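You operate a simulated robot arm through the tools that you are given. There is no shell and no other tool. Be economical: measure what you need, move in short steps, check, and stop when the job is done.

Carry out the task below with a simulated two-armed robot. There is one attempt and no reset: what you move stays moved.

JOB
Sieve one scoop from the green tub on the shaker at half speed.
Fine: cover on, clamp down, one run; scoop back.

Only the result counts: the job must be done as asked and must still hold three seconds after the hand-in. Knocking over, shifting, dropping, spilling or breaking anything else fails it. Lids that push on must go on centred and level and be pressed home; caps that screw on are set level and turned clockwise until they are tight.

ROBOT AND FRAMES
Two 6-joint arms with two-finger grippers on one trunk, on a base that drives. Base frame: it is fixed to the floor where the robot stands at the start and does not move with it; the origin is under the middle of the robot, x ahead of it, y to its left, z up; the surface under the hand at the start is at about z = 880. Lengths are in mm, angles in degrees, forces in N, time in s.
The left shoulder is at the start at [30, 178, 1188], the right one opposite. With the tool pointing down near the work surface each hand reaches from about 560 to 760 mm from the robot's upright axis, wherever it stands, measured 20 degrees to its own side. Places, roughly: clamp arm [800, 0, 1200]; shaker [700, 0, 900]; shaker button [600, 0, 1000]; shaker knob [600, -100, 1000]. Payload 2.54 kg a hand.
The TCP of each hand is the grasp point between the finger pads, 30 mm short of the fingertips. In the tool frame z runs along the fingers and y along their closing line. The gripper opens to 116 mm. The gripper's body begins 95 mm behind the TCP.
Orientation is told as [roll, pitch, yaw] about the base's x, y, z axes, in that order, counted from this pose: with the fingers straight down and closing along the base's y, the tool's x points along the base's -x, its y along +y and its z along -z.

CONTROLS
- The arms move only by the tool move_arm. It takes "left_deltas", "right_deltas" or both (then of equal length, played together; a hand with none holds still); each is one flat list of numbers, 6 for each row, row after row: the shift along the base's x, y, z in mm, then the turn, a rotation vector about the base's x, y, z in degrees. In form: [dx, dy, dz, wx, wy, wz, dx, dy, dz, wx, wy, wz, ...]. A call has 1 to 20 rows; each row is the pose to reach, as a shift and turn from the pose commanded when the call began. "left_fingers" and "right_fingers" are, for a hand that has rows, the finger opening in mm, from 0 to 116, set as the call begins (left out, the last holds). A row lasts 0.2 s, in which the tool goes at most 50 mm and 8.6 degrees; a call with a longer step from one row to the next is refused whole, and so is a gripper value outside its range. A pose out of reach is approached as far as the arm can. The call stops where the force on the tool passes 90 N (or 10 N more than at its start, if that is more) or the arm is blocked; 0.2 s more then pass. The fingers move at their own pace (about 153 mm/s each) and stop on an object; they squeeze with about 36 N. The grip force told is the motor's: it shows also when the fingers shut on nothing. Time passes only in rows, and 0.2 s behind the last, so rows that repeat a pose let the fingers close. The reply holds the time, the measured pose of the TCP, the force on the tool along the base axes, the opening and the grip force, in the units named above and with some noise, with the torque about the TCP (base axes, N m) and any sound that the robot's microphone picked up, and new pictures: "views" is both (left out), scene, wrist or none (wrist: the cameras of the hands that moved).
- Cameras (640 x 400 px; columns grow to the right, rows downward): "scene" is now at [48.4, 9.5, 1914.8]; the picture's right is [0.11, -0.99, 0.00], its down [-0.73, -0.08, -0.68] and it looks along [0.67, 0.07, -0.73] (base axes); focal length 261 px, centre (320, 200). "left" rides on the left gripper at [69, 15, -122] in its tool frame; the picture's right is [-0.21, 0.98, 0.00], its down [-0.83, -0.18, -0.53] and it looks along [-0.52, -0.11, 0.85] (tool axes); focal length 251 px, centre (320, 200). "right" rides on the right gripper at [69, -15, -122] in its tool frame; the picture's right is [0.21, 0.98, 0.00], its down [-0.83, 0.18, -0.53] and it looks along [-0.52, 0.11, 0.85] (tool axes); focal length 251 px, centre (320, 200). There is no depth. A picture from a camera that has moved, and an enlarged one, comes with that camera's place and axes in the base frame and with its lens.
- slide_trunk(by): slides the trunk up (or, below 0, down) by that many mm; the arms and the scene camera ride with it, the base frame stays. It gives what a move gives, with no picture.
- drive_base(legs): drives the robot by 1 to 6 legs, each [ahead, left, turn to the left] in mm, mm and degrees, along the robot's own axes; the way and the turn of a leg run together, so that a leg with both is an arc; at most 1500 mm and 180 degrees a leg. The arms and the cameras ride along, it lands a little off, and it stops where it bumps. It gives what a move gives, and a new picture of the scene camera.
- pan_tilt(pan, tilt): turns the head with the scene camera to pan (to the left, within 143 degrees either way) and tilt (down, from -29 to 69), counted from straight ahead of the robot. It gives what a move gives, and a new picture of the scene camera.
- enlarge(camera, box): a new picture of the part [left, top, right, bottom] of that camera's present view, enlarged. It takes no simulated time.
- hand_in(): hands the job in; it is judged then, once.

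Work in short steps. Places have to be worked out from the pictures, the camera data and where the tool is seen: move nearer, look again, correct. Check each grasp and each placing, and mend what went wrong. You have 120 turns and 260 pictures in all, those below and enlarged ones among them. Open the grippers and draw the arms clear of the work before you hand the job in, unless the task says otherwise; then end with one line.

The tools are called after "Call:" as name(argument=value, ...) on one line, values as JSON. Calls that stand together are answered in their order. move_arm: Moves the arms, as the interface text tells. Its arguments: {"type":"object","properties":{"left_deltas":{"type":"array"},"left_fingers":{"type":"number"},"right_deltas":{"type":"array"},"right_fingers":{"type":"number"},"views":{"type":"string","enum":["both","scene","wrist","none"]}},"required":[]} The other tools are called the same way: slide_trunk (by) slides the trunk up or down; drive_base (legs) drives the base; pan_tilt (pan, tilt) turns the head that bears the scene camera; enlarge (camera, box) takes an enlarged picture of a part of a camera's view; hand_in () hands the job in.

At the start:

```text
time_s: 0.0
left_ee_pos: [536.1, 255.5, 1548.8]
left_orientation: [0.0, 0.0, 0.1]
left_force: [-0.1, 0.2, -0.2]
left_wrist_torque: [0.0, 0.0, -0.01]
left_gripper_width: 115.9
left_grip_force: 0.1
right_ee_pos: [446.3, -215.9, 1490.0]
right_orientation: [0.0, 0.0, 0.0]
right_force: [0.1, 1.0, -1.3]
right_wrist_torque: [0.05, 0.01, -0.01]
right_gripper_width: 115.8
right_grip_force: 0.1
trunk travel left (down, up): [-400.0, 140.0]
robot x, y, heading: [0.5, -2.4, -0.2]
head pan, tilt: [6.3, 47.3]
```

scene: 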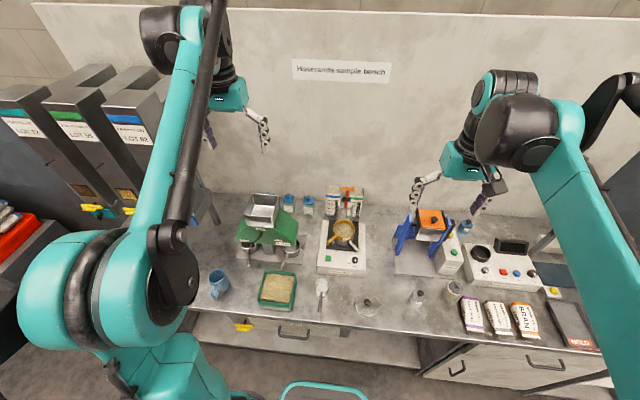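
right: 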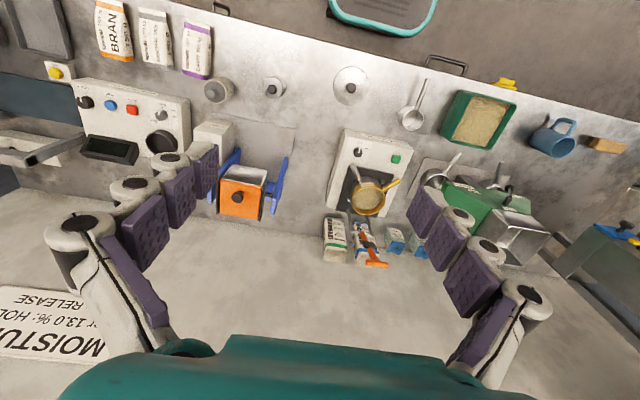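
left: 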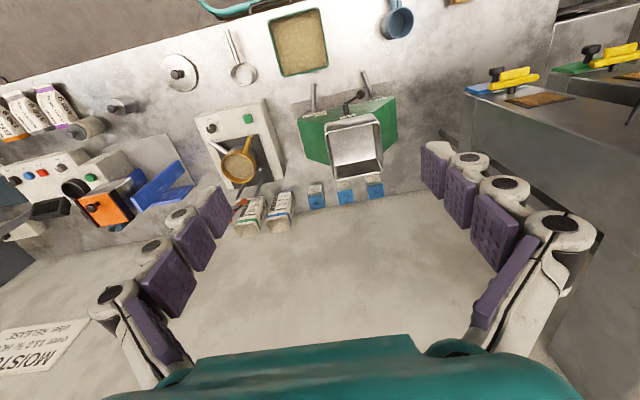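

The bench shows the shaker with sieve in the middle, the green tub and a scoop in front, and a cover (disc with knob). I enlarge to see details.

Call:
enlarge(camera="scene", box=[220, 180, 400, 320])

Call:
enlarge(camera="left", box=[140, 0, 340, 220])

Call:
enlarge(camera="right", box=[310, 60, 530, 280])

```text
2.86 times, centred on (310, 250) of scene
camera zoom: at [48.4, 9.5, 1914.8], right [0.11, -0.99, 0.0], down [-0.73, -0.08, -0.68], along [0.67, 0.07, -0.73], focal length 746 px, centre (349, 57)
```

zoom: 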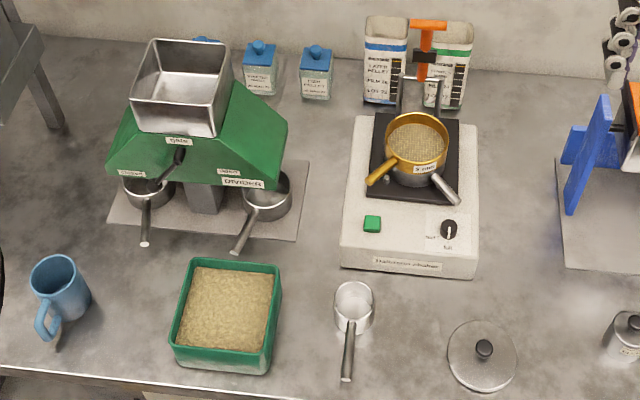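

```text
1.82 times, centred on (240, 110) of left
camera zoom: at [468.4, 270.3, 1668.5], right [0.21, 0.98, 0.0], down [0.83, -0.18, 0.53], along [0.52, -0.11, -0.85], focal length 457 px, centre (466, 364)
```

zoom: 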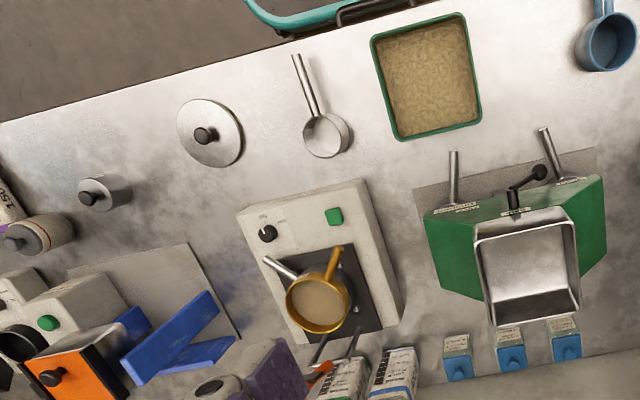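

```text
1.82 times, centred on (420, 170) of right
camera zoom: at [377.0, -230.8, 1612.0], right [-0.21, 0.98, 0.0], down [0.83, 0.18, 0.53], along [0.52, 0.11, -0.85], focal length 457 px, centre (138, 254)
```

zoom: 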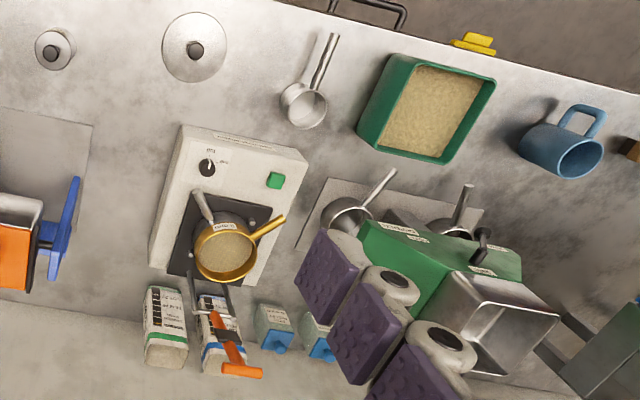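

I zoom on the shaker's labels, the knob, the clamp and the tools.

Call:
enlarge(camera="scene", box=[312, 180, 372, 280])

Call:
enlarge(camera="left", box=[200, 100, 280, 220])

Call:
enlarge(camera="scene", box=[300, 260, 390, 320])

Call:
enlarge(camera="scene", box=[390, 190, 610, 350])

```text
4.00 times, centred on (342, 230) of scene
camera zoom: at [48.4, 9.5, 1914.8], right [0.11, -0.99, 0.0], down [-0.73, -0.08, -0.68], along [0.67, 0.07, -0.73], focal length 1045 px, centre (232, 80)
```

zoom: 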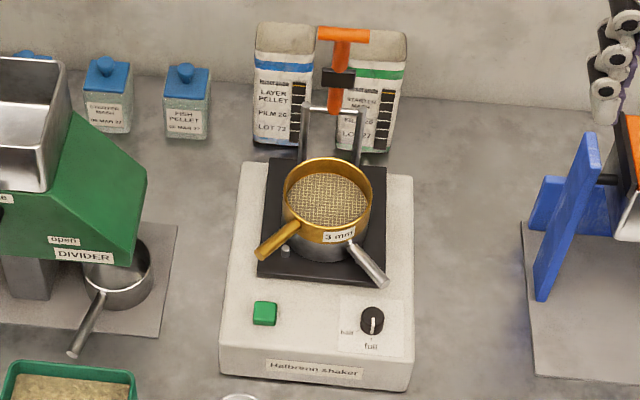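

```text
3.33 times, centred on (240, 160) of left
camera zoom: at [468.4, 270.3, 1668.5], right [0.21, 0.98, 0.0], down [0.83, -0.18, 0.53], along [0.52, -0.11, -0.85], focal length 838 px, centre (587, 333)
```

zoom: 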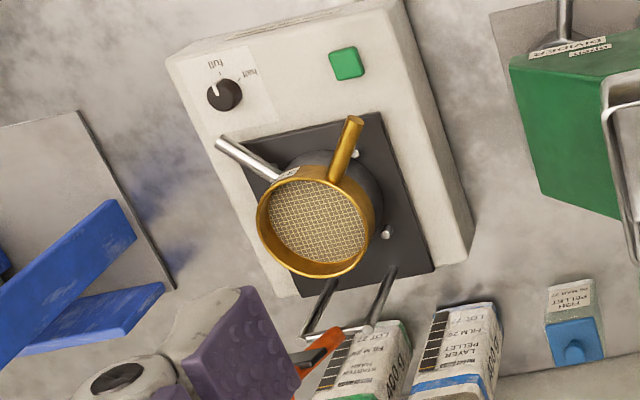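

```text
6.67 times, centred on (345, 290) of scene
camera zoom: at [48.4, 9.5, 1914.8], right [0.11, -0.99, 0.0], down [-0.73, -0.08, -0.68], along [0.67, 0.07, -0.73], focal length 1742 px, centre (153, -400)
```

zoom: 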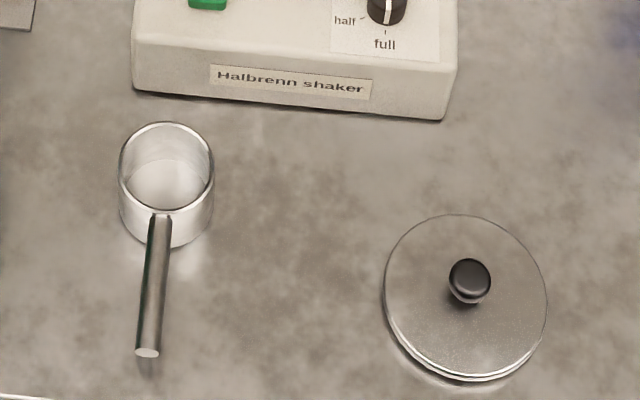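

```text
2.50 times, centred on (500, 270) of scene
camera zoom: at [48.4, 9.5, 1914.8], right [0.11, -0.99, 0.0], down [-0.73, -0.08, -0.68], along [0.67, 0.07, -0.73], focal length 653 px, centre (-130, 25)
```

zoom: 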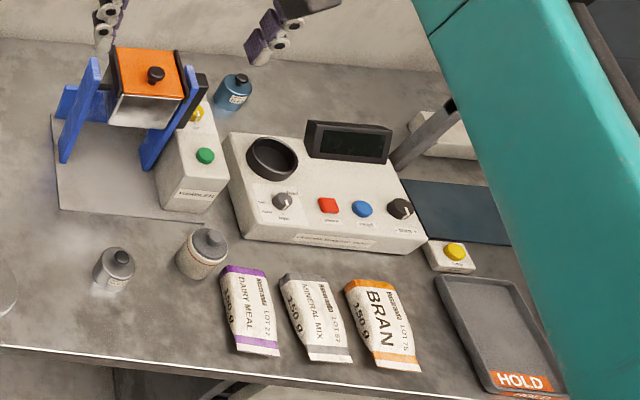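

The sieve (3 mm) is already on the shaker; knob points to "full". I bring the right hand near the knob and the left hand nearer the scoop/tub to look.

Call:
move_arm(right_deltas=[15, 10, -40, 0, 0, 0, 30, 20, -85, 0, 0, 0, 50, 30, -125, 0, 0, 0, 70, 40, -165, 0, 0, 0, 85, 55, -205, 0, 0, 0, 100, 80, -245, 0, 0, 0, 110, 100, -270, 0, 0, 0, 110, 110, -300, 0, 0, 0], left_deltas=[0, -5, -40, 0, 0, 0, 0, -10, -85, 0, 0, 0, 0, -20, -125, 0, 0, 0, 0, -30, -165, 0, 0, 0, 0, -40, -205, 0, 0, 0, 0, -50, -245, 0, 0, 0, 0, -55, -270, 0, 0, 0, 0, -55, -270, 0, 0, 0])

```text
time_s: 1.8
left_ee_pos: [535.8, 201.2, 1277.7]
left_orientation: [0.0, 0.0, 0.0]
left_force: [-1.0, 0.1, 0.6]
left_wrist_torque: [0.0, 0.0, -0.03]
left_gripper_width: 116.0
left_grip_force: 0.0
right_ee_pos: [558.3, -104.6, 1190.2]
right_orientation: [0.0, 0.0, 0.0]
right_force: [0.7, -0.1, -0.3]
right_wrist_torque: [0.01, 0.03, 0.04]
right_gripper_width: 116.1
right_grip_force: 0.1
trunk travel left (down, up): [-400.0, 140.0]
robot x, y, heading: [-0.3, -0.1, 0.0]
head pan, tilt: [6.3, 47.3]
camera scene: at [48.9, 9.5, 1914.8], right [0.11, -0.99, 0.0], down [-0.73, -0.08, -0.68], along [0.67, 0.07, -0.73], focal length 261 px, centre (320, 200)
camera right: at [489.4, -119.1, 1311.9], right [-0.21, 0.98, 0.0], down [0.83, 0.18, 0.53], along [0.52, 0.11, -0.85], focal length 251 px, centre (320, 200)
camera left: at [468.1, 215.1, 1397.6], right [0.21, 0.98, 0.0], down [0.83, -0.18, 0.53], along [0.52, -0.11, -0.85], focal length 251 px, centre (320, 200)
```

scene: 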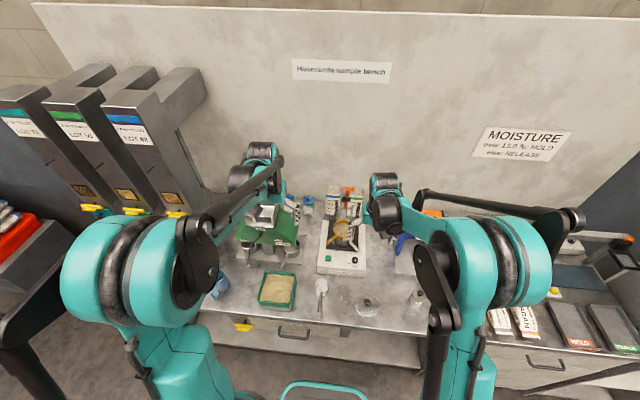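
right: 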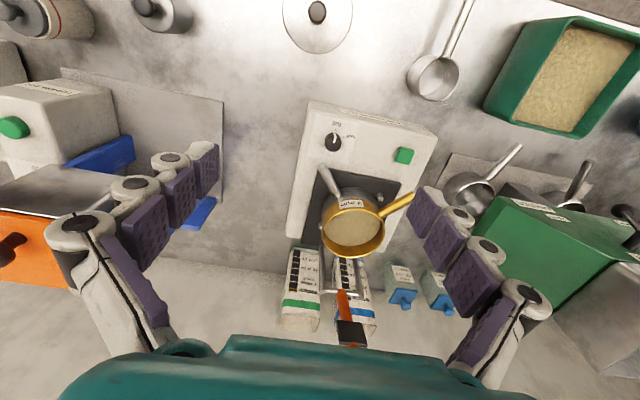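
left: 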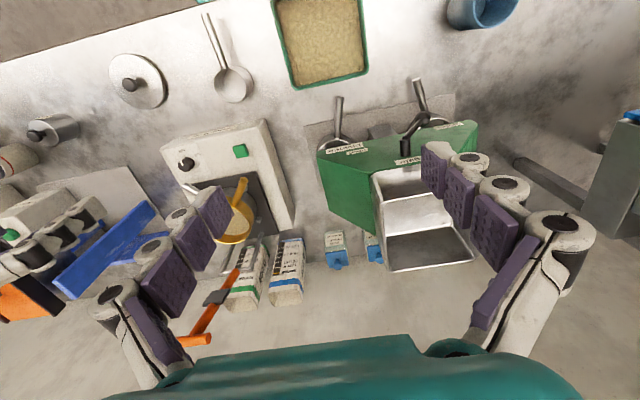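

I zoom on the clamp and the knob, and scoop/cover from these nearer cameras.

Call:
enlarge(camera="right", box=[270, 90, 450, 350])

Call:
enlarge(camera="left", box=[150, 110, 310, 350])

Call:
enlarge(camera="left", box=[100, 0, 380, 110])

Call:
enlarge(camera="right", box=[300, 100, 420, 170])

```text
1.54 times, centred on (360, 220) of right
camera zoom: at [489.4, -119.1, 1311.9], right [-0.21, 0.98, 0.0], down [0.83, 0.18, 0.53], along [0.52, 0.11, -0.85], focal length 387 px, centre (258, 169)
```

zoom: 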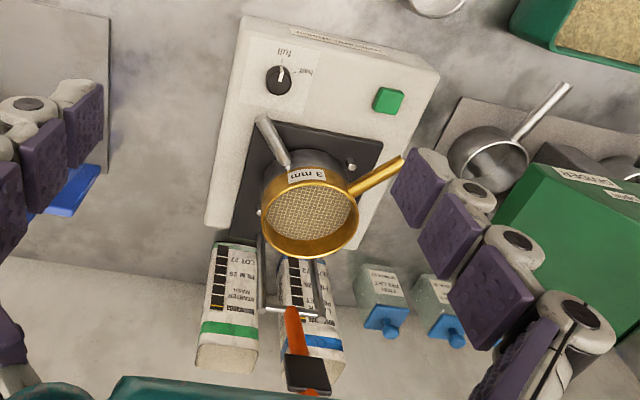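

```text
1.67 times, centred on (230, 230) of left
camera zoom: at [468.1, 215.1, 1397.6], right [0.21, 0.98, 0.0], down [0.83, -0.18, 0.53], along [0.52, -0.11, -0.85], focal length 419 px, centre (470, 150)
```

zoom: 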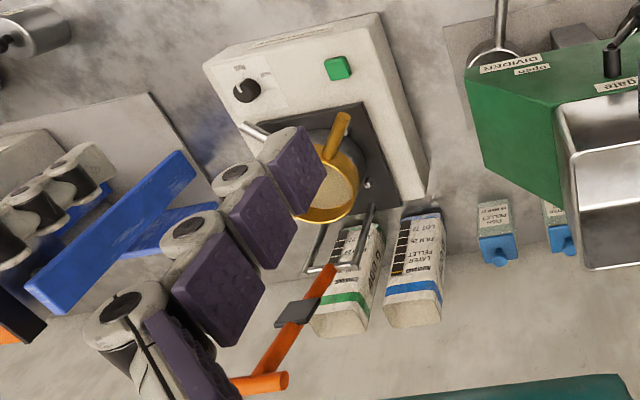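

```text
2.29 times, centred on (240, 55) of left
camera zoom: at [468.1, 215.1, 1397.6], right [0.21, 0.98, 0.0], down [0.83, -0.18, 0.53], along [0.52, -0.11, -0.85], focal length 575 px, centre (503, 531)
```

zoom: 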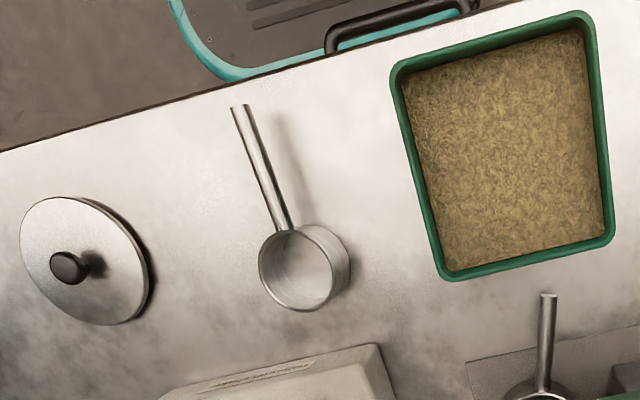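

```text
5.33 times, centred on (360, 135) of right
camera zoom: at [489.4, -119.1, 1311.9], right [-0.21, 0.98, 0.0], down [0.83, 0.18, 0.53], along [0.52, 0.11, -0.85], focal length 1341 px, centre (107, 547)
```

zoom: 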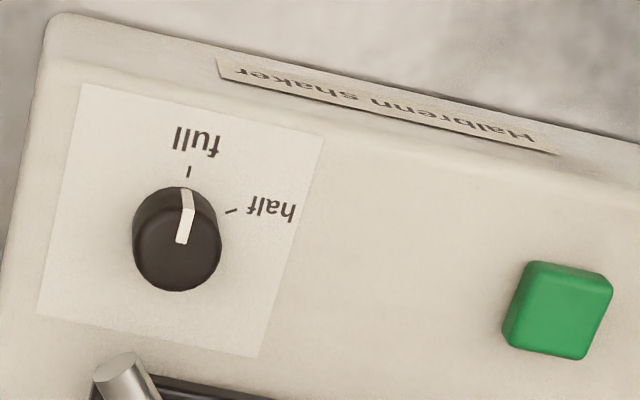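

The knob is at about (602,-76,965) with "full" toward −x and "half" about 70° clockwise from it. I move the right hand above the knob with yaw +35 and fingers narrowed, keeping clear of the pan handle.

Call:
move_arm(right_deltas=[10, 6, -20, 0, 0, 7, 20, 12, -40, 0, 0, 14, 30, 18, -60, 0, 0, 21, 40, 24, -90, 0, 0, 28, 43.7, 28.6, -110, 0, 0, 35, 43.7, 28.6, -130, 0, 0, 35], right_fingers=40, views="wrist")

```text
time_s: 3.2
left_ee_pos: [537.9, 200.7, 1277.9]
left_orientation: [-0.1, 0.1, 0.0]
left_force: [0.0, 0.5, 0.8]
left_wrist_torque: [0.02, -0.02, 0.03]
left_gripper_width: 116.1
left_grip_force: 0.2
right_ee_pos: [599.7, -76.5, 1058.2]
right_orientation: [0.0, 0.0, 35.1]
right_force: [0.1, 0.4, 0.5]
right_wrist_torque: [-0.01, -0.02, -0.01]
right_gripper_width: 40.0
right_grip_force: 0.1
trunk travel left (down, up): [-400.0, 140.0]
robot x, y, heading: [-0.1, -4.0, -0.1]
head pan, tilt: [6.3, 47.3]
camera right: at [552.0, -128.4, 1180.4], right [-0.74, 0.68, 0.0], down [0.57, 0.62, 0.53], along [0.36, 0.39, -0.85], focal length 251 px, centre (320, 200)
```

right: 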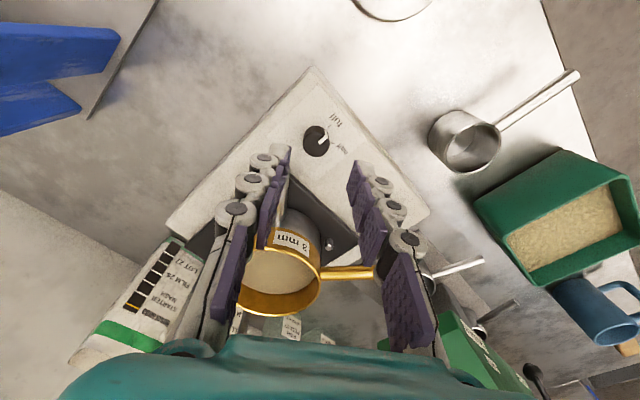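

Knob confirmed at about (603,-77). I descend so the fingertips straddle it, then close.

Call:
move_arm(right_deltas=[3, 0, -35, 0, 0, 0, 3, 0, -60, 0, 0, 0, 3, 0, -73, 0, 0, 0], views="wrist")

Call:
enlarge(camera="right", box=[240, 60, 400, 200])

```text
time_s: 4.0
left_ee_pos: [537.5, 199.5, 1276.4]
left_orientation: [-0.1, 0.1, 0.0]
left_force: [0.5, 0.6, -1.1]
left_wrist_torque: [0.02, 0.0, 0.0]
left_gripper_width: 115.9
left_grip_force: 0.0
right_ee_pos: [602.5, -78.4, 987.5]
right_orientation: [0.0, 0.0, 35.0]
right_force: [-0.4, 0.6, -0.5]
right_wrist_torque: [-0.02, -0.01, -0.02]
right_gripper_width: 40.2
right_grip_force: 0.0
trunk travel left (down, up): [-400.0, 140.0]
robot x, y, heading: [2.7, -1.8, -0.3]
head pan, tilt: [6.3, 47.3]
camera right: at [555.1, -129.2, 1108.8], right [-0.74, 0.68, 0.0], down [0.57, 0.62, 0.53], along [0.36, 0.39, -0.85], focal length 251 px, centre (320, 200)
```

right: 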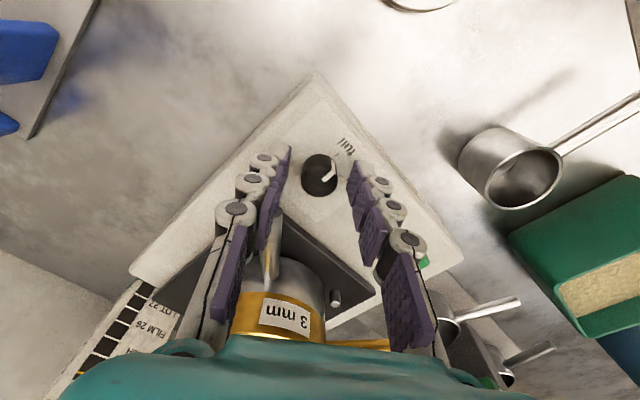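

```text
2.86 times, centred on (320, 130) of right
camera zoom: at [555.1, -129.2, 1108.8], right [-0.74, 0.68, 0.0], down [0.57, 0.62, 0.53], along [0.36, 0.39, -0.85], focal length 718 px, centre (320, 400)
```

zoom: 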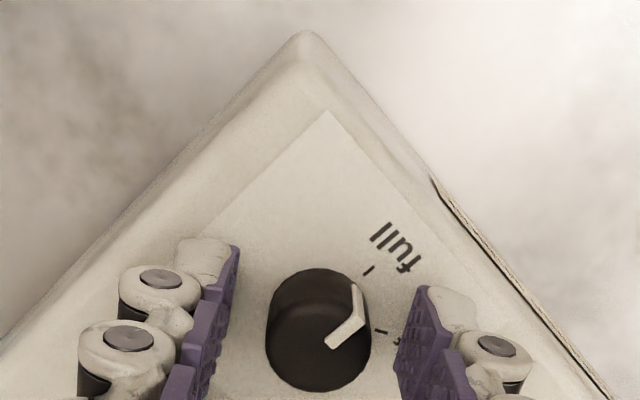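

Fingertips straddle the knob. I go 4 mm lower, close, and check the grip before turning.

Call:
move_arm(right_deltas=[0, 1, -4, 0, 0, 0, 0, 1, -4, 0, 0, 0, 0, 1, -4, 0, 0, 0], right_fingers=10, views="none")

```text
time_s: 4.8
left_ee_pos: [534.6, 200.3, 1278.2]
left_orientation: [-0.1, -0.1, 0.0]
left_force: [-0.4, -0.1, 0.9]
left_wrist_torque: [-0.02, 0.02, 0.02]
left_gripper_width: 115.8
left_grip_force: 0.0
right_ee_pos: [602.8, -78.7, 984.3]
right_orientation: [-0.2, -0.2, 35.0]
right_force: [15.8, -3.5, 46.8]
right_wrist_torque: [0.04, -0.7, -0.06]
right_gripper_width: 23.1
right_grip_force: 45.5
trunk travel left (down, up): [-400.0, 140.0]
robot x, y, heading: [-0.4, 1.0, 0.0]
head pan, tilt: [6.3, 47.3]
```

The fingers hold the knob (23 mm) with the tips pressing the panel; I ease up 2 mm and turn it 70° clockwise.

Call:
move_arm(right_deltas=[0, 0, 3, 0, 0, -7, 0, 0, 3, 0, 0, -14, 0, 0, 3, 0, 0, -21, 0, 0, 3, 0, 0, -28, 0, 0, 3, 0, 0, -35, 0, 0, 3, 0, 0, -42, 0, 0, 3, 0, 0, -49, 0, 0, 3, 0, 0, -56, 0, 0, 3, 0, 0, -63, 0, 0, 3, 0, 0, -70, 0, 0, 3, 0, 0, -70], views="wrist")

Call:
enlarge(camera="right", box=[240, 60, 400, 200])

```text
time_s: 7.2
left_ee_pos: [537.3, 203.2, 1276.5]
left_orientation: [-0.1, 0.0, 0.0]
left_force: [0.1, 0.3, -0.1]
left_wrist_torque: [-0.02, 0.0, 0.01]
left_gripper_width: 116.0
left_grip_force: 0.1
right_ee_pos: [604.6, -73.7, 986.1]
right_orientation: [0.1, -0.2, -35.1]
right_force: [8.8, 22.1, 5.3]
right_wrist_torque: [0.72, -0.23, 0.41]
right_gripper_width: 22.6
right_grip_force: 45.2
trunk travel left (down, up): [-400.0, 140.0]
robot x, y, heading: [1.9, -2.9, 0.1]
head pan, tilt: [6.3, 47.3]
camera right: at [539.1, -45.8, 1108.4], right [0.39, 0.92, 0.0], down [0.78, -0.33, 0.54], along [0.49, -0.21, -0.84], focal length 251 px, centre (320, 200)
```

right: 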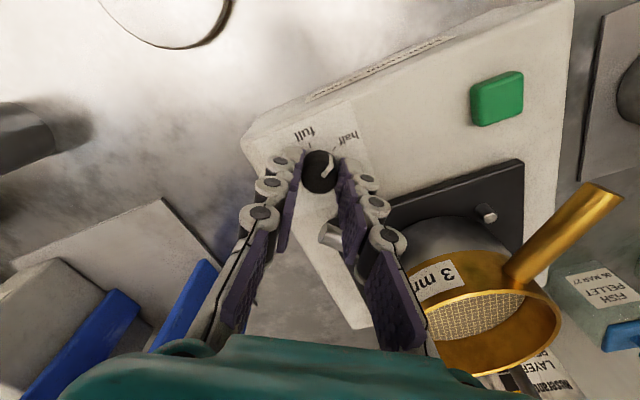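

```text
2.86 times, centred on (320, 130) of right
camera zoom: at [539.1, -45.8, 1108.4], right [0.39, 0.92, 0.0], down [0.78, -0.33, 0.54], along [0.49, -0.21, -0.84], focal length 718 px, centre (320, 400)
```

zoom: 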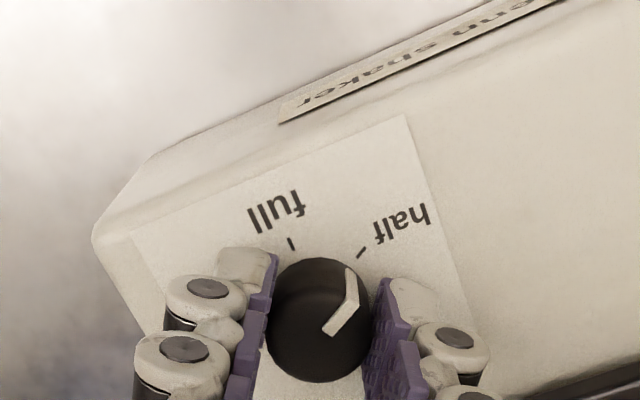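

The pointer looks near "half". I release and rise to check it from above.

Call:
move_arm(right_deltas=[0, 0, 0, 0, 0, 0, 0, 0, 0, 0, 0, 0, 0, 0, 30, 0, 0, 0, 0, 0, 70, 0, 0, 5, -20, 0, 100, 0, 0, 12, -50, 0, 130, 0, 0, 20, -50, 0, 130, 0, 0, 28, -50, 0, 130, 0, 0, 35], right_fingers=36, views="wrist")

Call:
enlarge(camera="right", box=[270, 100, 390, 200])

Call:
enlarge(camera="scene", box=[330, 240, 370, 275])

```text
time_s: 9.0
left_ee_pos: [537.1, 200.8, 1278.0]
left_orientation: [0.0, 0.1, 0.1]
left_force: [-0.1, 1.3, 0.6]
left_wrist_torque: [-0.01, 0.03, 0.05]
left_gripper_width: 116.2
left_grip_force: 0.0
right_ee_pos: [551.4, -77.4, 1115.4]
right_orientation: [0.0, 0.1, 0.1]
right_force: [-0.2, 0.3, -0.2]
right_wrist_torque: [0.0, -0.03, -0.01]
right_gripper_width: 36.2
right_grip_force: 0.0
trunk travel left (down, up): [-400.0, 140.0]
robot x, y, heading: [4.1, -0.0, 0.2]
head pan, tilt: [6.3, 47.3]
camera right: at [482.7, -92.0, 1237.9], right [-0.22, 0.98, 0.0], down [0.83, 0.18, 0.53], along [0.52, 0.12, -0.85], focal length 251 px, centre (320, 200)
```

right: 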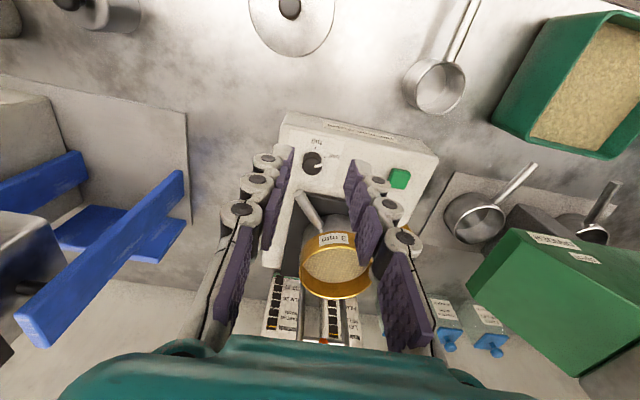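

```text
4.00 times, centred on (330, 150) of right
camera zoom: at [482.7, -92.0, 1237.9], right [-0.22, 0.98, 0.0], down [0.83, 0.18, 0.53], along [0.52, 0.12, -0.85], focal length 1006 px, centre (280, 400)
```

zoom: 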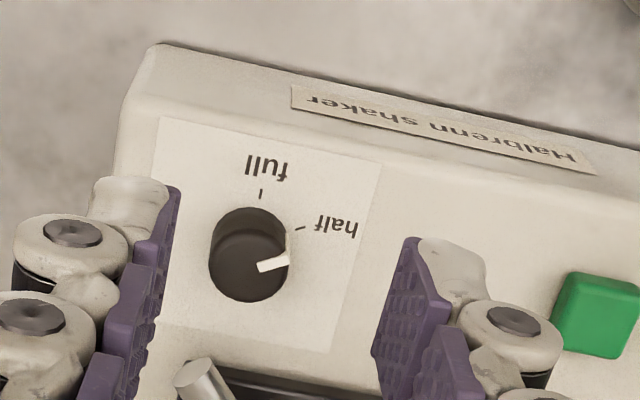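

```text
11.43 times, centred on (350, 258) of scene
camera zoom: at [48.0, 9.4, 1914.8], right [0.11, -0.99, 0.0], down [-0.73, -0.08, -0.68], along [0.67, 0.07, -0.73], focal length 2986 px, centre (-23, -457)
```

zoom: 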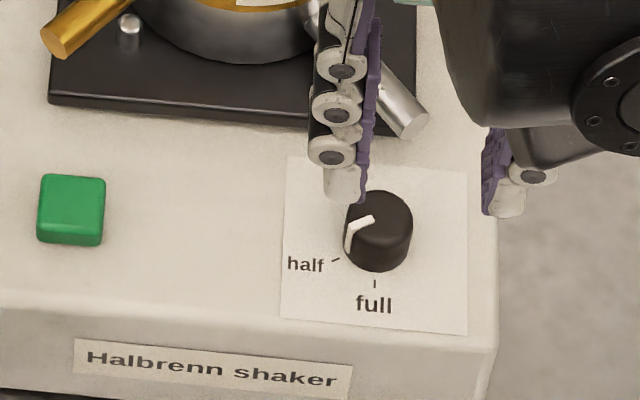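

The pointer seems slightly past "half"; a tighter zoom to measure it.

Call:
enlarge(camera="right", box=[290, 130, 350, 180])

```text
8.00 times, centred on (320, 155) of right
camera zoom: at [482.7, -92.0, 1237.9], right [-0.22, 0.98, 0.0], down [0.83, 0.18, 0.53], along [0.52, 0.12, -0.85], focal length 2012 px, centre (320, 560)
```

zoom: 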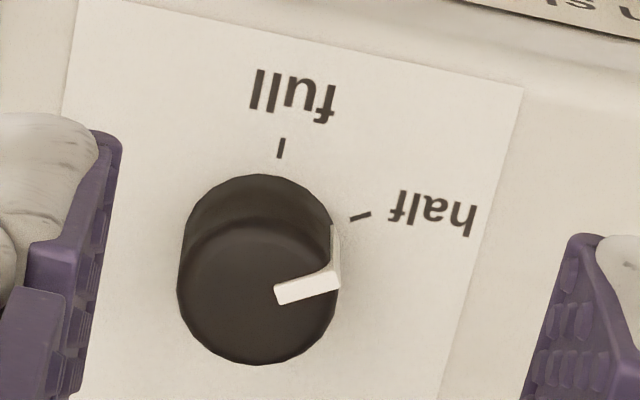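

The pointer is aligned with the "half" tick. Now the scoop: handle runs from about (395,49,915) to the cup at (497,50); I back the base 230 mm so the left arm can take the handle with fingers pointing forward-down.

Call:
drive_base(legs=[[-230, 0, 0]])

```text
time_s: 10.7
left_ee_pos: [303.3, 201.5, 1276.8]
left_orientation: [0.0, 0.0, 0.1]
left_force: [-0.2, 0.0, -0.1]
left_wrist_torque: [-0.05, -0.03, 0.0]
left_gripper_width: 115.9
left_grip_force: 0.0
right_ee_pos: [322.0, -75.9, 1115.4]
right_orientation: [-0.1, 0.0, 0.1]
right_force: [0.2, -0.6, 0.4]
right_wrist_torque: [0.02, -0.04, 0.0]
right_gripper_width: 36.0
right_grip_force: 0.1
trunk travel left (down, up): [-400.0, 140.0]
robot x, y, heading: [-229.0, -1.6, 0.3]
head pan, tilt: [6.3, 47.3]
camera scene: at [-183.4, 9.5, 1914.8], right [0.11, -0.99, 0.0], down [-0.73, -0.08, -0.68], along [0.67, 0.08, -0.73], focal length 261 px, centre (320, 200)
```

scene: 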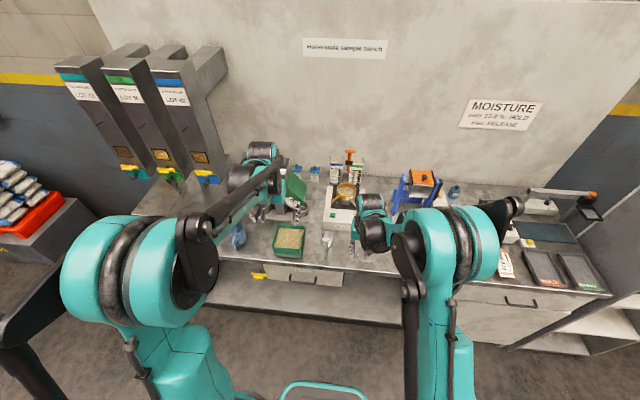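

Right hand moves aside; left hand goes to a pre-grasp pose behind and above the scoop handle, pitched −56.

Call:
move_arm(left_deltas=[5, -10, -20, 0, -7, 0, 10, -30, -50, 0, -14, 0, 15, -50, -80, 0, -21, 0, 20, -70, -110, 0, -28, 0, 25, -90, -140, 0, -35, 0, 30, -110, -170, 0, -42, 0, 35, -130, -200, 0, -49, 0, 40, -150, -230, 0, -56, 0, 40, -150, -230, 0, -56, 0], right_deltas=[0, -20, 10, 0, 0, 0, 0, -40, 20, 0, 0, 0, 0, -60, 30, 0, 0, 0, 0, -80, 40, 0, 0, 0, 0, -100, 60, 0, 0, 0, 0, -120, 80, 0, 0, 0, 0, -140, 100, 0, 0, 0, 0, -170, 100, 0, 0, 0, 0, -170, 100, 0, 0, 0], left_fingers=50)

Call:
enlarge(camera="scene", box=[220, 190, 380, 290])

```text
time_s: 12.7
left_ee_pos: [424.3, 26.7, 1118.4]
left_orientation: [-0.3, -56.1, 0.3]
left_force: [-0.6, 0.8, -0.1]
left_wrist_torque: [-0.03, -0.01, -0.04]
left_gripper_width: 50.3
left_grip_force: 0.1
left hand out of reach, approached as far as the arm can: row 6, 7, 8, 9
right_ee_pos: [318.8, -246.8, 1215.1]
right_orientation: [0.0, -0.1, 0.1]
right_force: [-0.7, 0.5, 0.9]
right_wrist_torque: [-0.04, -0.03, 0.02]
right_gripper_width: 36.1
right_grip_force: 0.1
trunk travel left (down, up): [-400.0, 140.0]
robot x, y, heading: [-232.2, -2.5, 0.1]
head pan, tilt: [6.3, 47.3]
camera scene: at [-185.3, 11.8, 1914.9], right [0.11, -0.99, 0.0], down [-0.73, -0.08, -0.68], along [0.67, 0.07, -0.73], focal length 261 px, centre (320, 200)
camera right: at [250.1, -261.1, 1338.6], right [-0.22, 0.98, 0.0], down [0.82, 0.18, 0.53], along [0.52, 0.11, -0.85], focal length 251 px, centre (320, 200)
camera left: at [284.7, 41.0, 1127.9], right [0.12, 0.98, 0.18], down [0.02, -0.18, 0.98], along [0.99, -0.11, -0.04], focal length 251 px, centre (320, 200)
```

scene: 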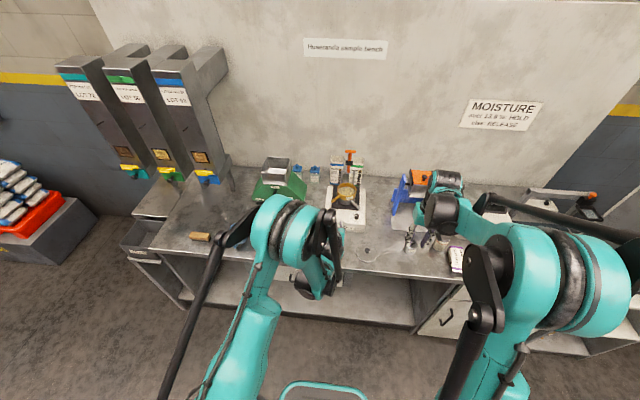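
right: 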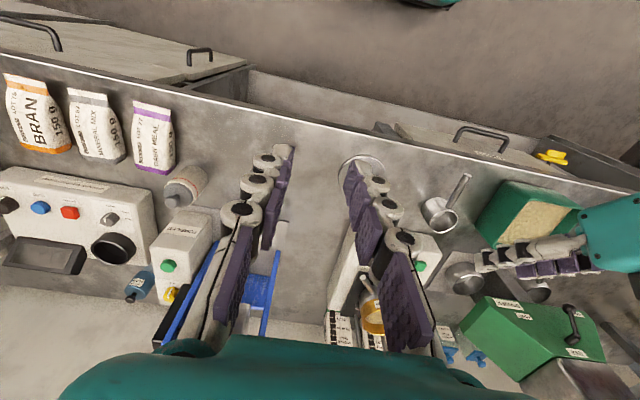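
left: 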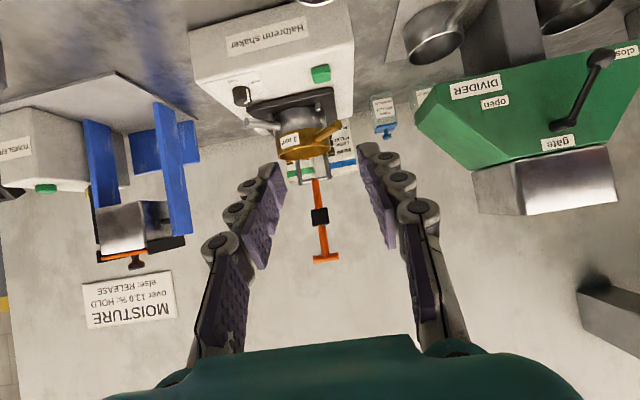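

```text
4.00 times, centred on (300, 240) of scene
camera zoom: at [-185.3, 11.8, 1914.9], right [0.11, -0.99, 0.0], down [-0.73, -0.08, -0.68], along [0.67, 0.07, -0.73], focal length 1045 px, centre (400, 40)
```

zoom: 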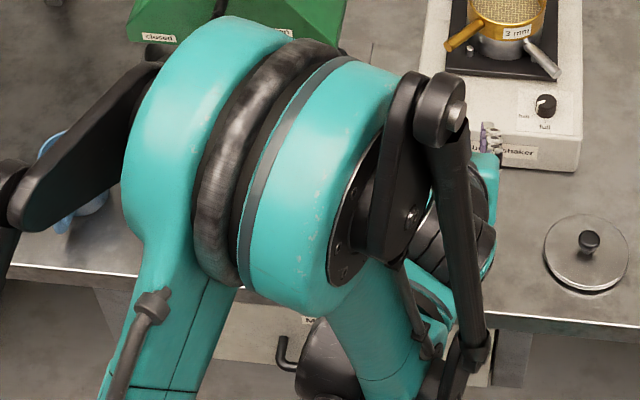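

The hand is too close in; I drive back 130 and right 120 so the scoop lies in the left arm's good range.

Call:
drive_base(legs=[[-130, -120, 0]])

Call:
move_arm(left_deltas=[0, 0, 0, 0, 0, 0], views="both")

```text
time_s: 14.2
left_ee_pos: [295.2, -97.1, 1116.9]
left_orientation: [-0.1, -55.8, 0.3]
left_force: [-0.4, 0.3, -0.1]
left_wrist_torque: [-0.03, 0.01, 0.01]
left_gripper_width: 50.0
left_grip_force: 0.0
right_ee_pos: [190.1, -369.0, 1215.1]
right_orientation: [0.0, 0.1, 0.2]
right_force: [-0.3, -0.8, 0.2]
right_wrist_torque: [0.02, 0.0, 0.07]
right_gripper_width: 35.8
right_grip_force: 0.0
trunk travel left (down, up): [-400.0, 140.0]
robot x, y, heading: [-366.0, -123.3, 0.4]
head pan, tilt: [6.3, 47.3]
camera scene: at [-313.7, -114.0, 1914.8], right [0.11, -0.99, 0.0], down [-0.73, -0.08, -0.68], along [0.67, 0.08, -0.73], focal length 261 px, centre (320, 200)
```

scene: 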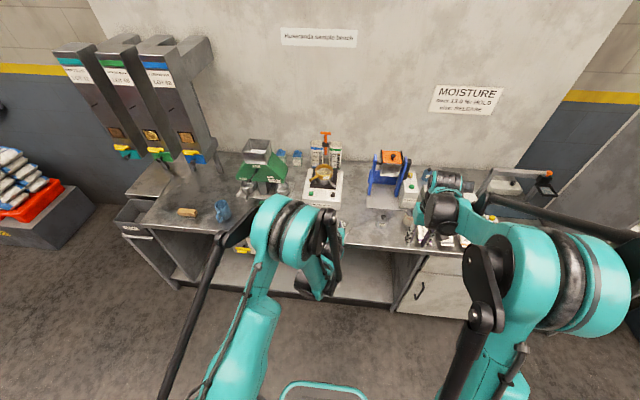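

```text
time_s: 14.6
left_ee_pos: [297.3, -95.7, 1116.8]
left_orientation: [-0.2, -55.8, 0.5]
left_force: [0.5, 0.7, 0.3]
left_wrist_torque: [-0.01, 0.01, 0.0]
left_gripper_width: 50.0
left_grip_force: 0.1
right_ee_pos: [193.1, -368.4, 1215.5]
right_orientation: [-0.1, -0.1, 0.2]
right_force: [-0.1, 0.5, 0.5]
right_wrist_torque: [-0.03, 0.0, 0.05]
right_gripper_width: 36.2
right_grip_force: 0.1
trunk travel left (down, up): [-400.0, 140.0]
robot x, y, heading: [-361.2, -125.7, 0.4]
head pan, tilt: [6.3, 47.3]
camera scene: at [-311.5, -112.1, 1914.7], right [0.11, -0.99, 0.0], down [-0.73, -0.08, -0.68], along [0.67, 0.08, -0.74], focal length 261 px, centre (320, 200)
camera left: at [156.8, -80.9, 1127.0], right [0.12, 0.98, 0.18], down [0.02, -0.18, 0.98], along [0.99, -0.11, -0.04], focal length 251 px, centre (320, 200)
```

scene: 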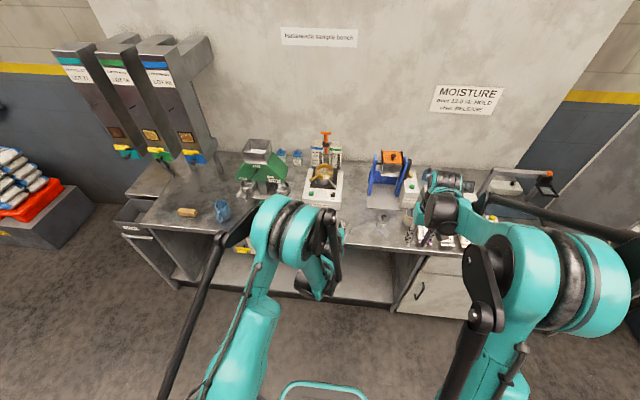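
left: 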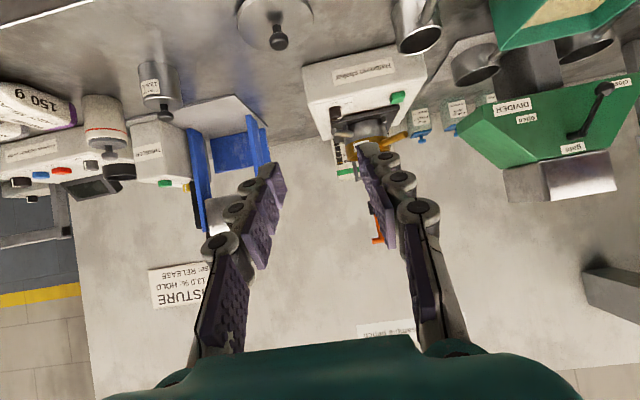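

Now at (297,-96,1117); move to (385,50,990) above and behind the handle.

Call:
move_arm(left_deltas=[17, 36, -22, 0, 0, 0, 34, 72, -44, 0, 0, 0, 51, 105, -66, 0, 0, 0, 70, 130, -90, 0, 0, 0, 88, 146, -127, 0, 0, 0, 88, 146, -127, 0, 0, 0])

Call:
enlarge(camera="left", box=[220, 0, 460, 150])

Call:
enlarge(camera="scene", box=[240, 160, 380, 260])

```text
time_s: 16.0
left_ee_pos: [385.1, 50.9, 992.7]
left_orientation: [-0.1, -55.9, 0.3]
left_force: [-0.6, -0.7, -0.4]
left_wrist_torque: [-0.01, -0.02, 0.01]
left_gripper_width: 49.8
left_grip_force: 0.0
left hand out of reach, approached as far as the arm can: row 1, 2, 3, 4
right_ee_pos: [190.3, -370.8, 1216.0]
right_orientation: [0.0, 0.1, 0.1]
right_force: [0.0, 0.4, -0.4]
right_wrist_torque: [0.03, -0.05, 0.02]
right_gripper_width: 35.8
right_grip_force: 0.1
trunk travel left (down, up): [-400.0, 140.0]
robot x, y, heading: [-362.0, -124.4, 0.1]
head pan, tilt: [6.3, 47.3]
camera scene: at [-314.4, -114.2, 1914.9], right [0.11, -0.99, 0.0], down [-0.73, -0.08, -0.68], along [0.67, 0.08, -0.73], focal length 261 px, centre (320, 200)
camera left: at [245.4, 65.4, 1002.7], right [0.12, 0.98, 0.18], down [0.02, -0.18, 0.98], along [0.99, -0.11, -0.04], focal length 251 px, centre (320, 200)
```

scene: 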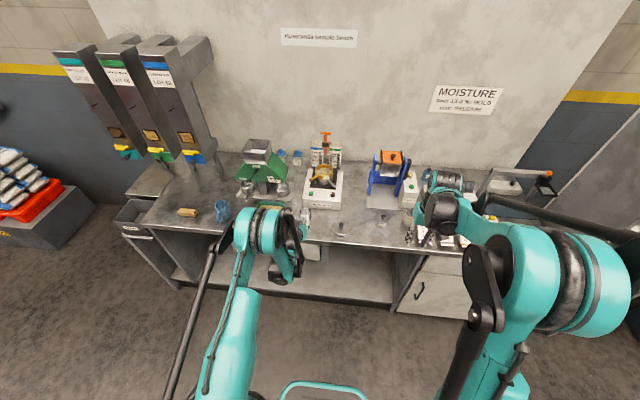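
left: 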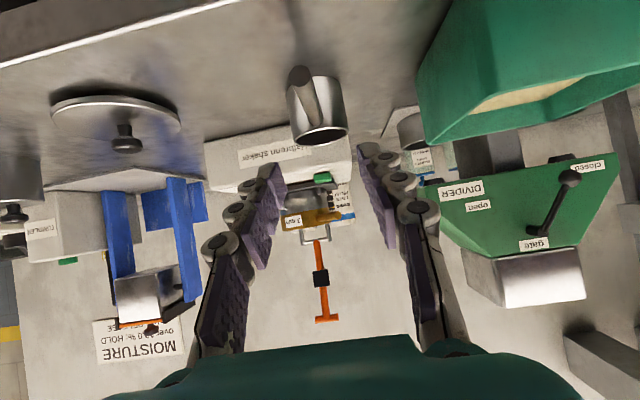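

```text
2.67 times, centred on (340, 75) of left
camera zoom: at [245.4, 65.4, 1002.7], right [0.12, 0.98, 0.18], down [0.02, -0.18, 0.98], along [0.99, -0.11, -0.04], focal length 670 px, centre (267, 533)
```

zoom: 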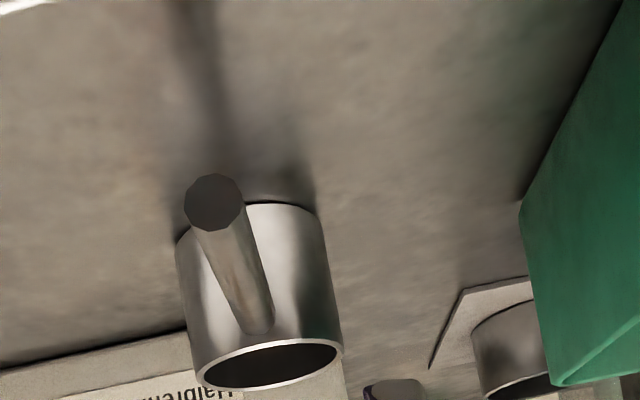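

```text
4.00 times, centred on (310, 210) of scene
camera zoom: at [-314.4, -114.2, 1914.9], right [0.11, -0.99, 0.0], down [-0.73, -0.08, -0.68], along [0.67, 0.08, -0.73], focal length 1045 px, centre (360, 160)
```

zoom: 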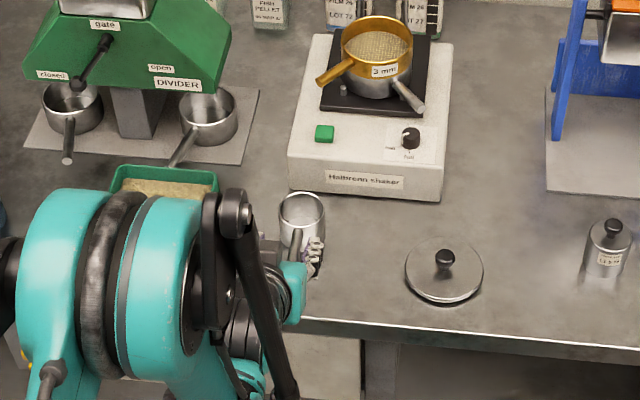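

Handle end is at (395,50,920), 13.5 mm thick, level at z≈922. I advance along the tool axis to grip it at x≈422.

Call:
move_arm(left_deltas=[-4, 0, -20, 0, 0, 0, -4, 0, -43, 0, 0, 0, 17, 0, -57, 0, 0, 0, 37, 0, -70.5, 0, 0, 0, 37, 0, -70.5, 0, 0, 0], views="wrist")

Call:
enlarge(camera="left", box=[200, 40, 440, 240])

```text
time_s: 17.2
left_ee_pos: [416.0, 49.3, 939.7]
left_orientation: [-0.2, -55.8, 0.3]
left_force: [-0.3, 0.2, -0.4]
left_wrist_torque: [0.03, 0.0, -0.01]
left_gripper_width: 50.1
left_grip_force: 0.1
left hand out of reach, approached as far as the arm can: row 1, 2, 3, 4, 5
right_ee_pos: [191.1, -369.4, 1216.2]
right_orientation: [-0.1, 0.1, 0.3]
right_force: [-0.2, -0.3, -0.3]
right_wrist_torque: [-0.02, -0.01, 0.02]
right_gripper_width: 36.0
right_grip_force: 0.2
trunk travel left (down, up): [-400.0, 140.0]
robot x, y, heading: [-363.1, -120.0, 0.2]
head pan, tilt: [6.3, 47.3]
camera left: at [275.9, 64.3, 950.6], right [0.12, 0.98, 0.18], down [0.02, -0.18, 0.98], along [0.99, -0.11, -0.04], focal length 251 px, centre (320, 200)
```

left: 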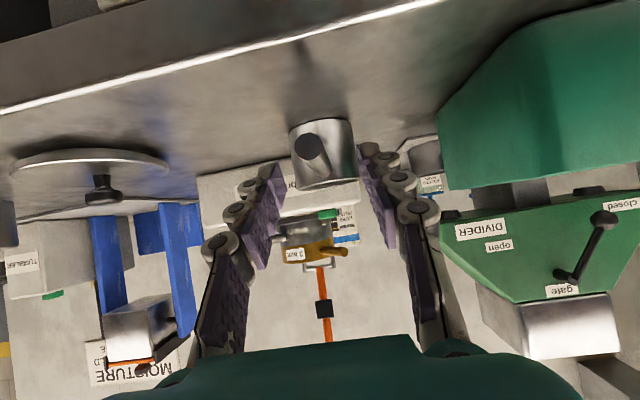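

```text
2.00 times, centred on (320, 140) of left
camera zoom: at [275.9, 64.3, 950.6], right [0.12, 0.98, 0.18], down [0.02, -0.18, 0.98], along [0.99, -0.11, -0.04], focal length 503 px, centre (320, 320)
```

zoom: 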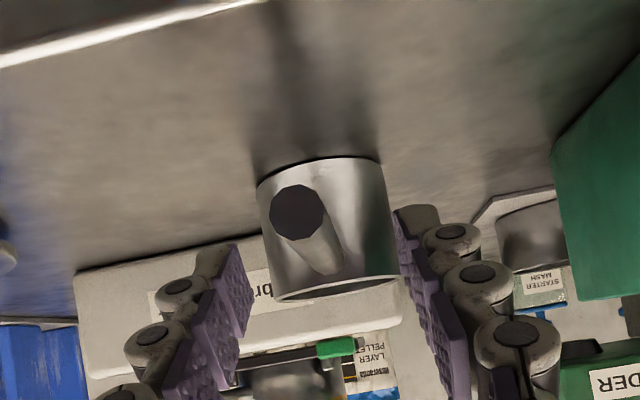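

The arm can't come lower at this pitch; I raise the hand 100 mm and lower the trunk 120 mm to gain room.

Call:
move_arm(left_deltas=[-20, 0, 20, 0, 0, 0, -31, 0, 60, 0, 0, 0, -31, 0, 110, 0, 0, 0, -31, 0, 150, 0, 0, 0], views="none")

Call:
slide_trunk(by=-120)

```text
time_s: 18.2
left_ee_pos: [381.8, 48.2, 1091.0]
left_orientation: [0.0, -55.9, 0.3]
left_force: [-0.7, 0.7, 0.8]
left_wrist_torque: [0.01, 0.01, 0.01]
left_gripper_width: 50.2
left_grip_force: 0.1
right_ee_pos: [189.3, -369.8, 1215.8]
right_orientation: [-0.1, 0.0, 0.2]
right_force: [0.2, -0.4, 0.5]
right_wrist_torque: [0.01, -0.03, -0.03]
right_gripper_width: 35.9
right_grip_force: 0.0
trunk travel left (down, up): [-400.0, 140.0]
robot x, y, heading: [-363.2, -122.4, 0.1]
head pan, tilt: [6.3, 47.3]
```

```text
time_s: 19.7
left_ee_pos: [384.1, 50.4, 968.7]
left_orientation: [-0.1, -55.9, 0.3]
left_force: [0.6, 0.3, 0.0]
left_wrist_torque: [-0.01, 0.0, 0.01]
left_gripper_width: 49.8
left_grip_force: 0.0
right_ee_pos: [190.9, -369.0, 1095.2]
right_orientation: [0.0, 0.0, 0.2]
right_force: [1.0, -0.5, 0.1]
right_wrist_torque: [-0.02, -0.03, -0.01]
right_gripper_width: 35.5
right_grip_force: 0.1
trunk travel left (down, up): [-280.0, 260.0]
robot x, y, heading: [-360.3, -120.6, 0.0]
head pan, tilt: [6.3, 47.3]
```

Now advance onto the handle.

Call:
move_arm(left_deltas=[-3, 0, -19, 0, 0, 0, 18, 0, -33, 0, 0, 0, 38, 0, -47, 0, 0, 0, 38, 0, -47, 0, 0, 0], views="wrist")

Call:
enlarge(camera="left", box=[200, 40, 440, 240])

```text
time_s: 20.7
left_ee_pos: [421.3, 49.6, 920.4]
left_orientation: [-0.1, -55.9, 0.3]
left_force: [-0.9, -0.3, 0.2]
left_wrist_torque: [-0.02, 0.0, 0.02]
left_gripper_width: 49.7
left_grip_force: 0.1
right_ee_pos: [191.0, -370.6, 1096.2]
right_orientation: [-0.1, 0.0, 0.2]
right_force: [0.3, 0.4, 0.6]
right_wrist_torque: [0.01, -0.03, 0.02]
right_gripper_width: 35.9
right_grip_force: 0.0
trunk travel left (down, up): [-280.0, 260.0]
robot x, y, heading: [-362.3, -118.6, 0.2]
head pan, tilt: [6.3, 47.3]
camera left: at [281.9, 63.1, 930.7], right [0.12, 0.98, 0.18], down [0.02, -0.18, 0.98], along [0.99, -0.11, -0.04], focal length 251 px, centre (320, 200)
```

left: 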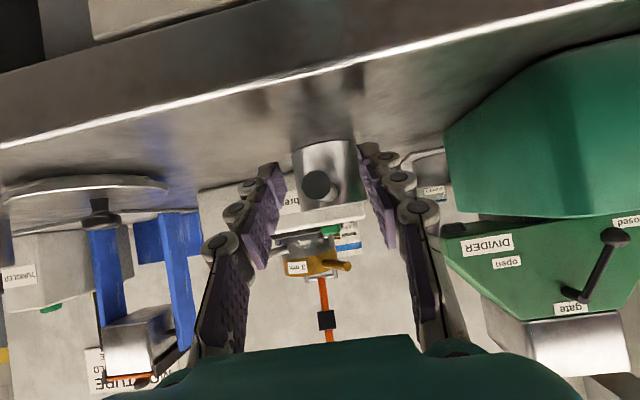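

```text
2.00 times, centred on (320, 140) of left
camera zoom: at [281.9, 63.1, 930.7], right [0.12, 0.98, 0.18], down [0.02, -0.18, 0.98], along [0.99, -0.11, -0.04], focal length 503 px, centre (320, 320)
```

zoom: 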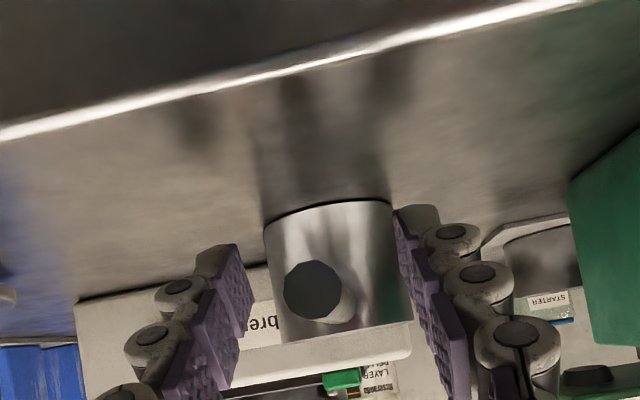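

Handle is centred between the fingers at z≈920. Close the grip.

Call:
move_arm(left_deltas=[0, 0, 0, 0, 0, 0, 0, 0, 0, 0, 0, 0, 0, 0, 0, 0, 0, 0], left_fingers=4, views="wrist")

```text
time_s: 21.5
left_ee_pos: [421.9, 48.4, 920.3]
left_orientation: [-0.2, -55.9, 0.3]
left_force: [-0.2, -0.4, -0.7]
left_wrist_torque: [-0.02, 0.03, -0.02]
left_gripper_width: 11.9
left_grip_force: 36.2
right_ee_pos: [191.7, -369.4, 1094.6]
right_orientation: [0.1, 0.0, 0.2]
right_force: [-0.5, 0.3, 0.2]
right_wrist_torque: [0.03, 0.03, 0.0]
right_gripper_width: 36.1
right_grip_force: 0.1
trunk travel left (down, up): [-280.0, 260.0]
robot x, y, heading: [-364.2, -121.4, 0.3]
head pan, tilt: [6.3, 47.3]
camera left: at [282.1, 63.1, 930.6], right [0.12, 0.98, 0.18], down [0.02, -0.18, 0.98], along [0.99, -0.11, -0.04], focal length 251 px, centre (320, 200)
```

left: 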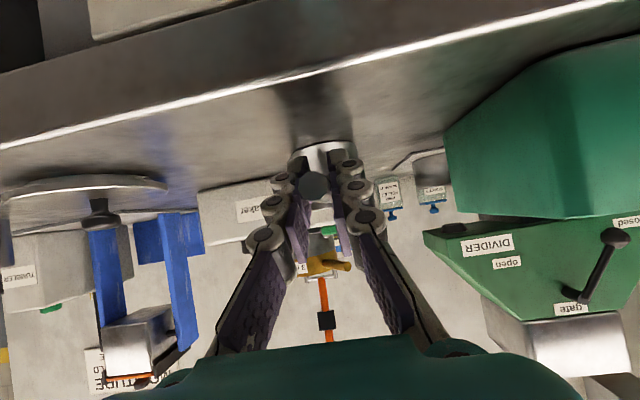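

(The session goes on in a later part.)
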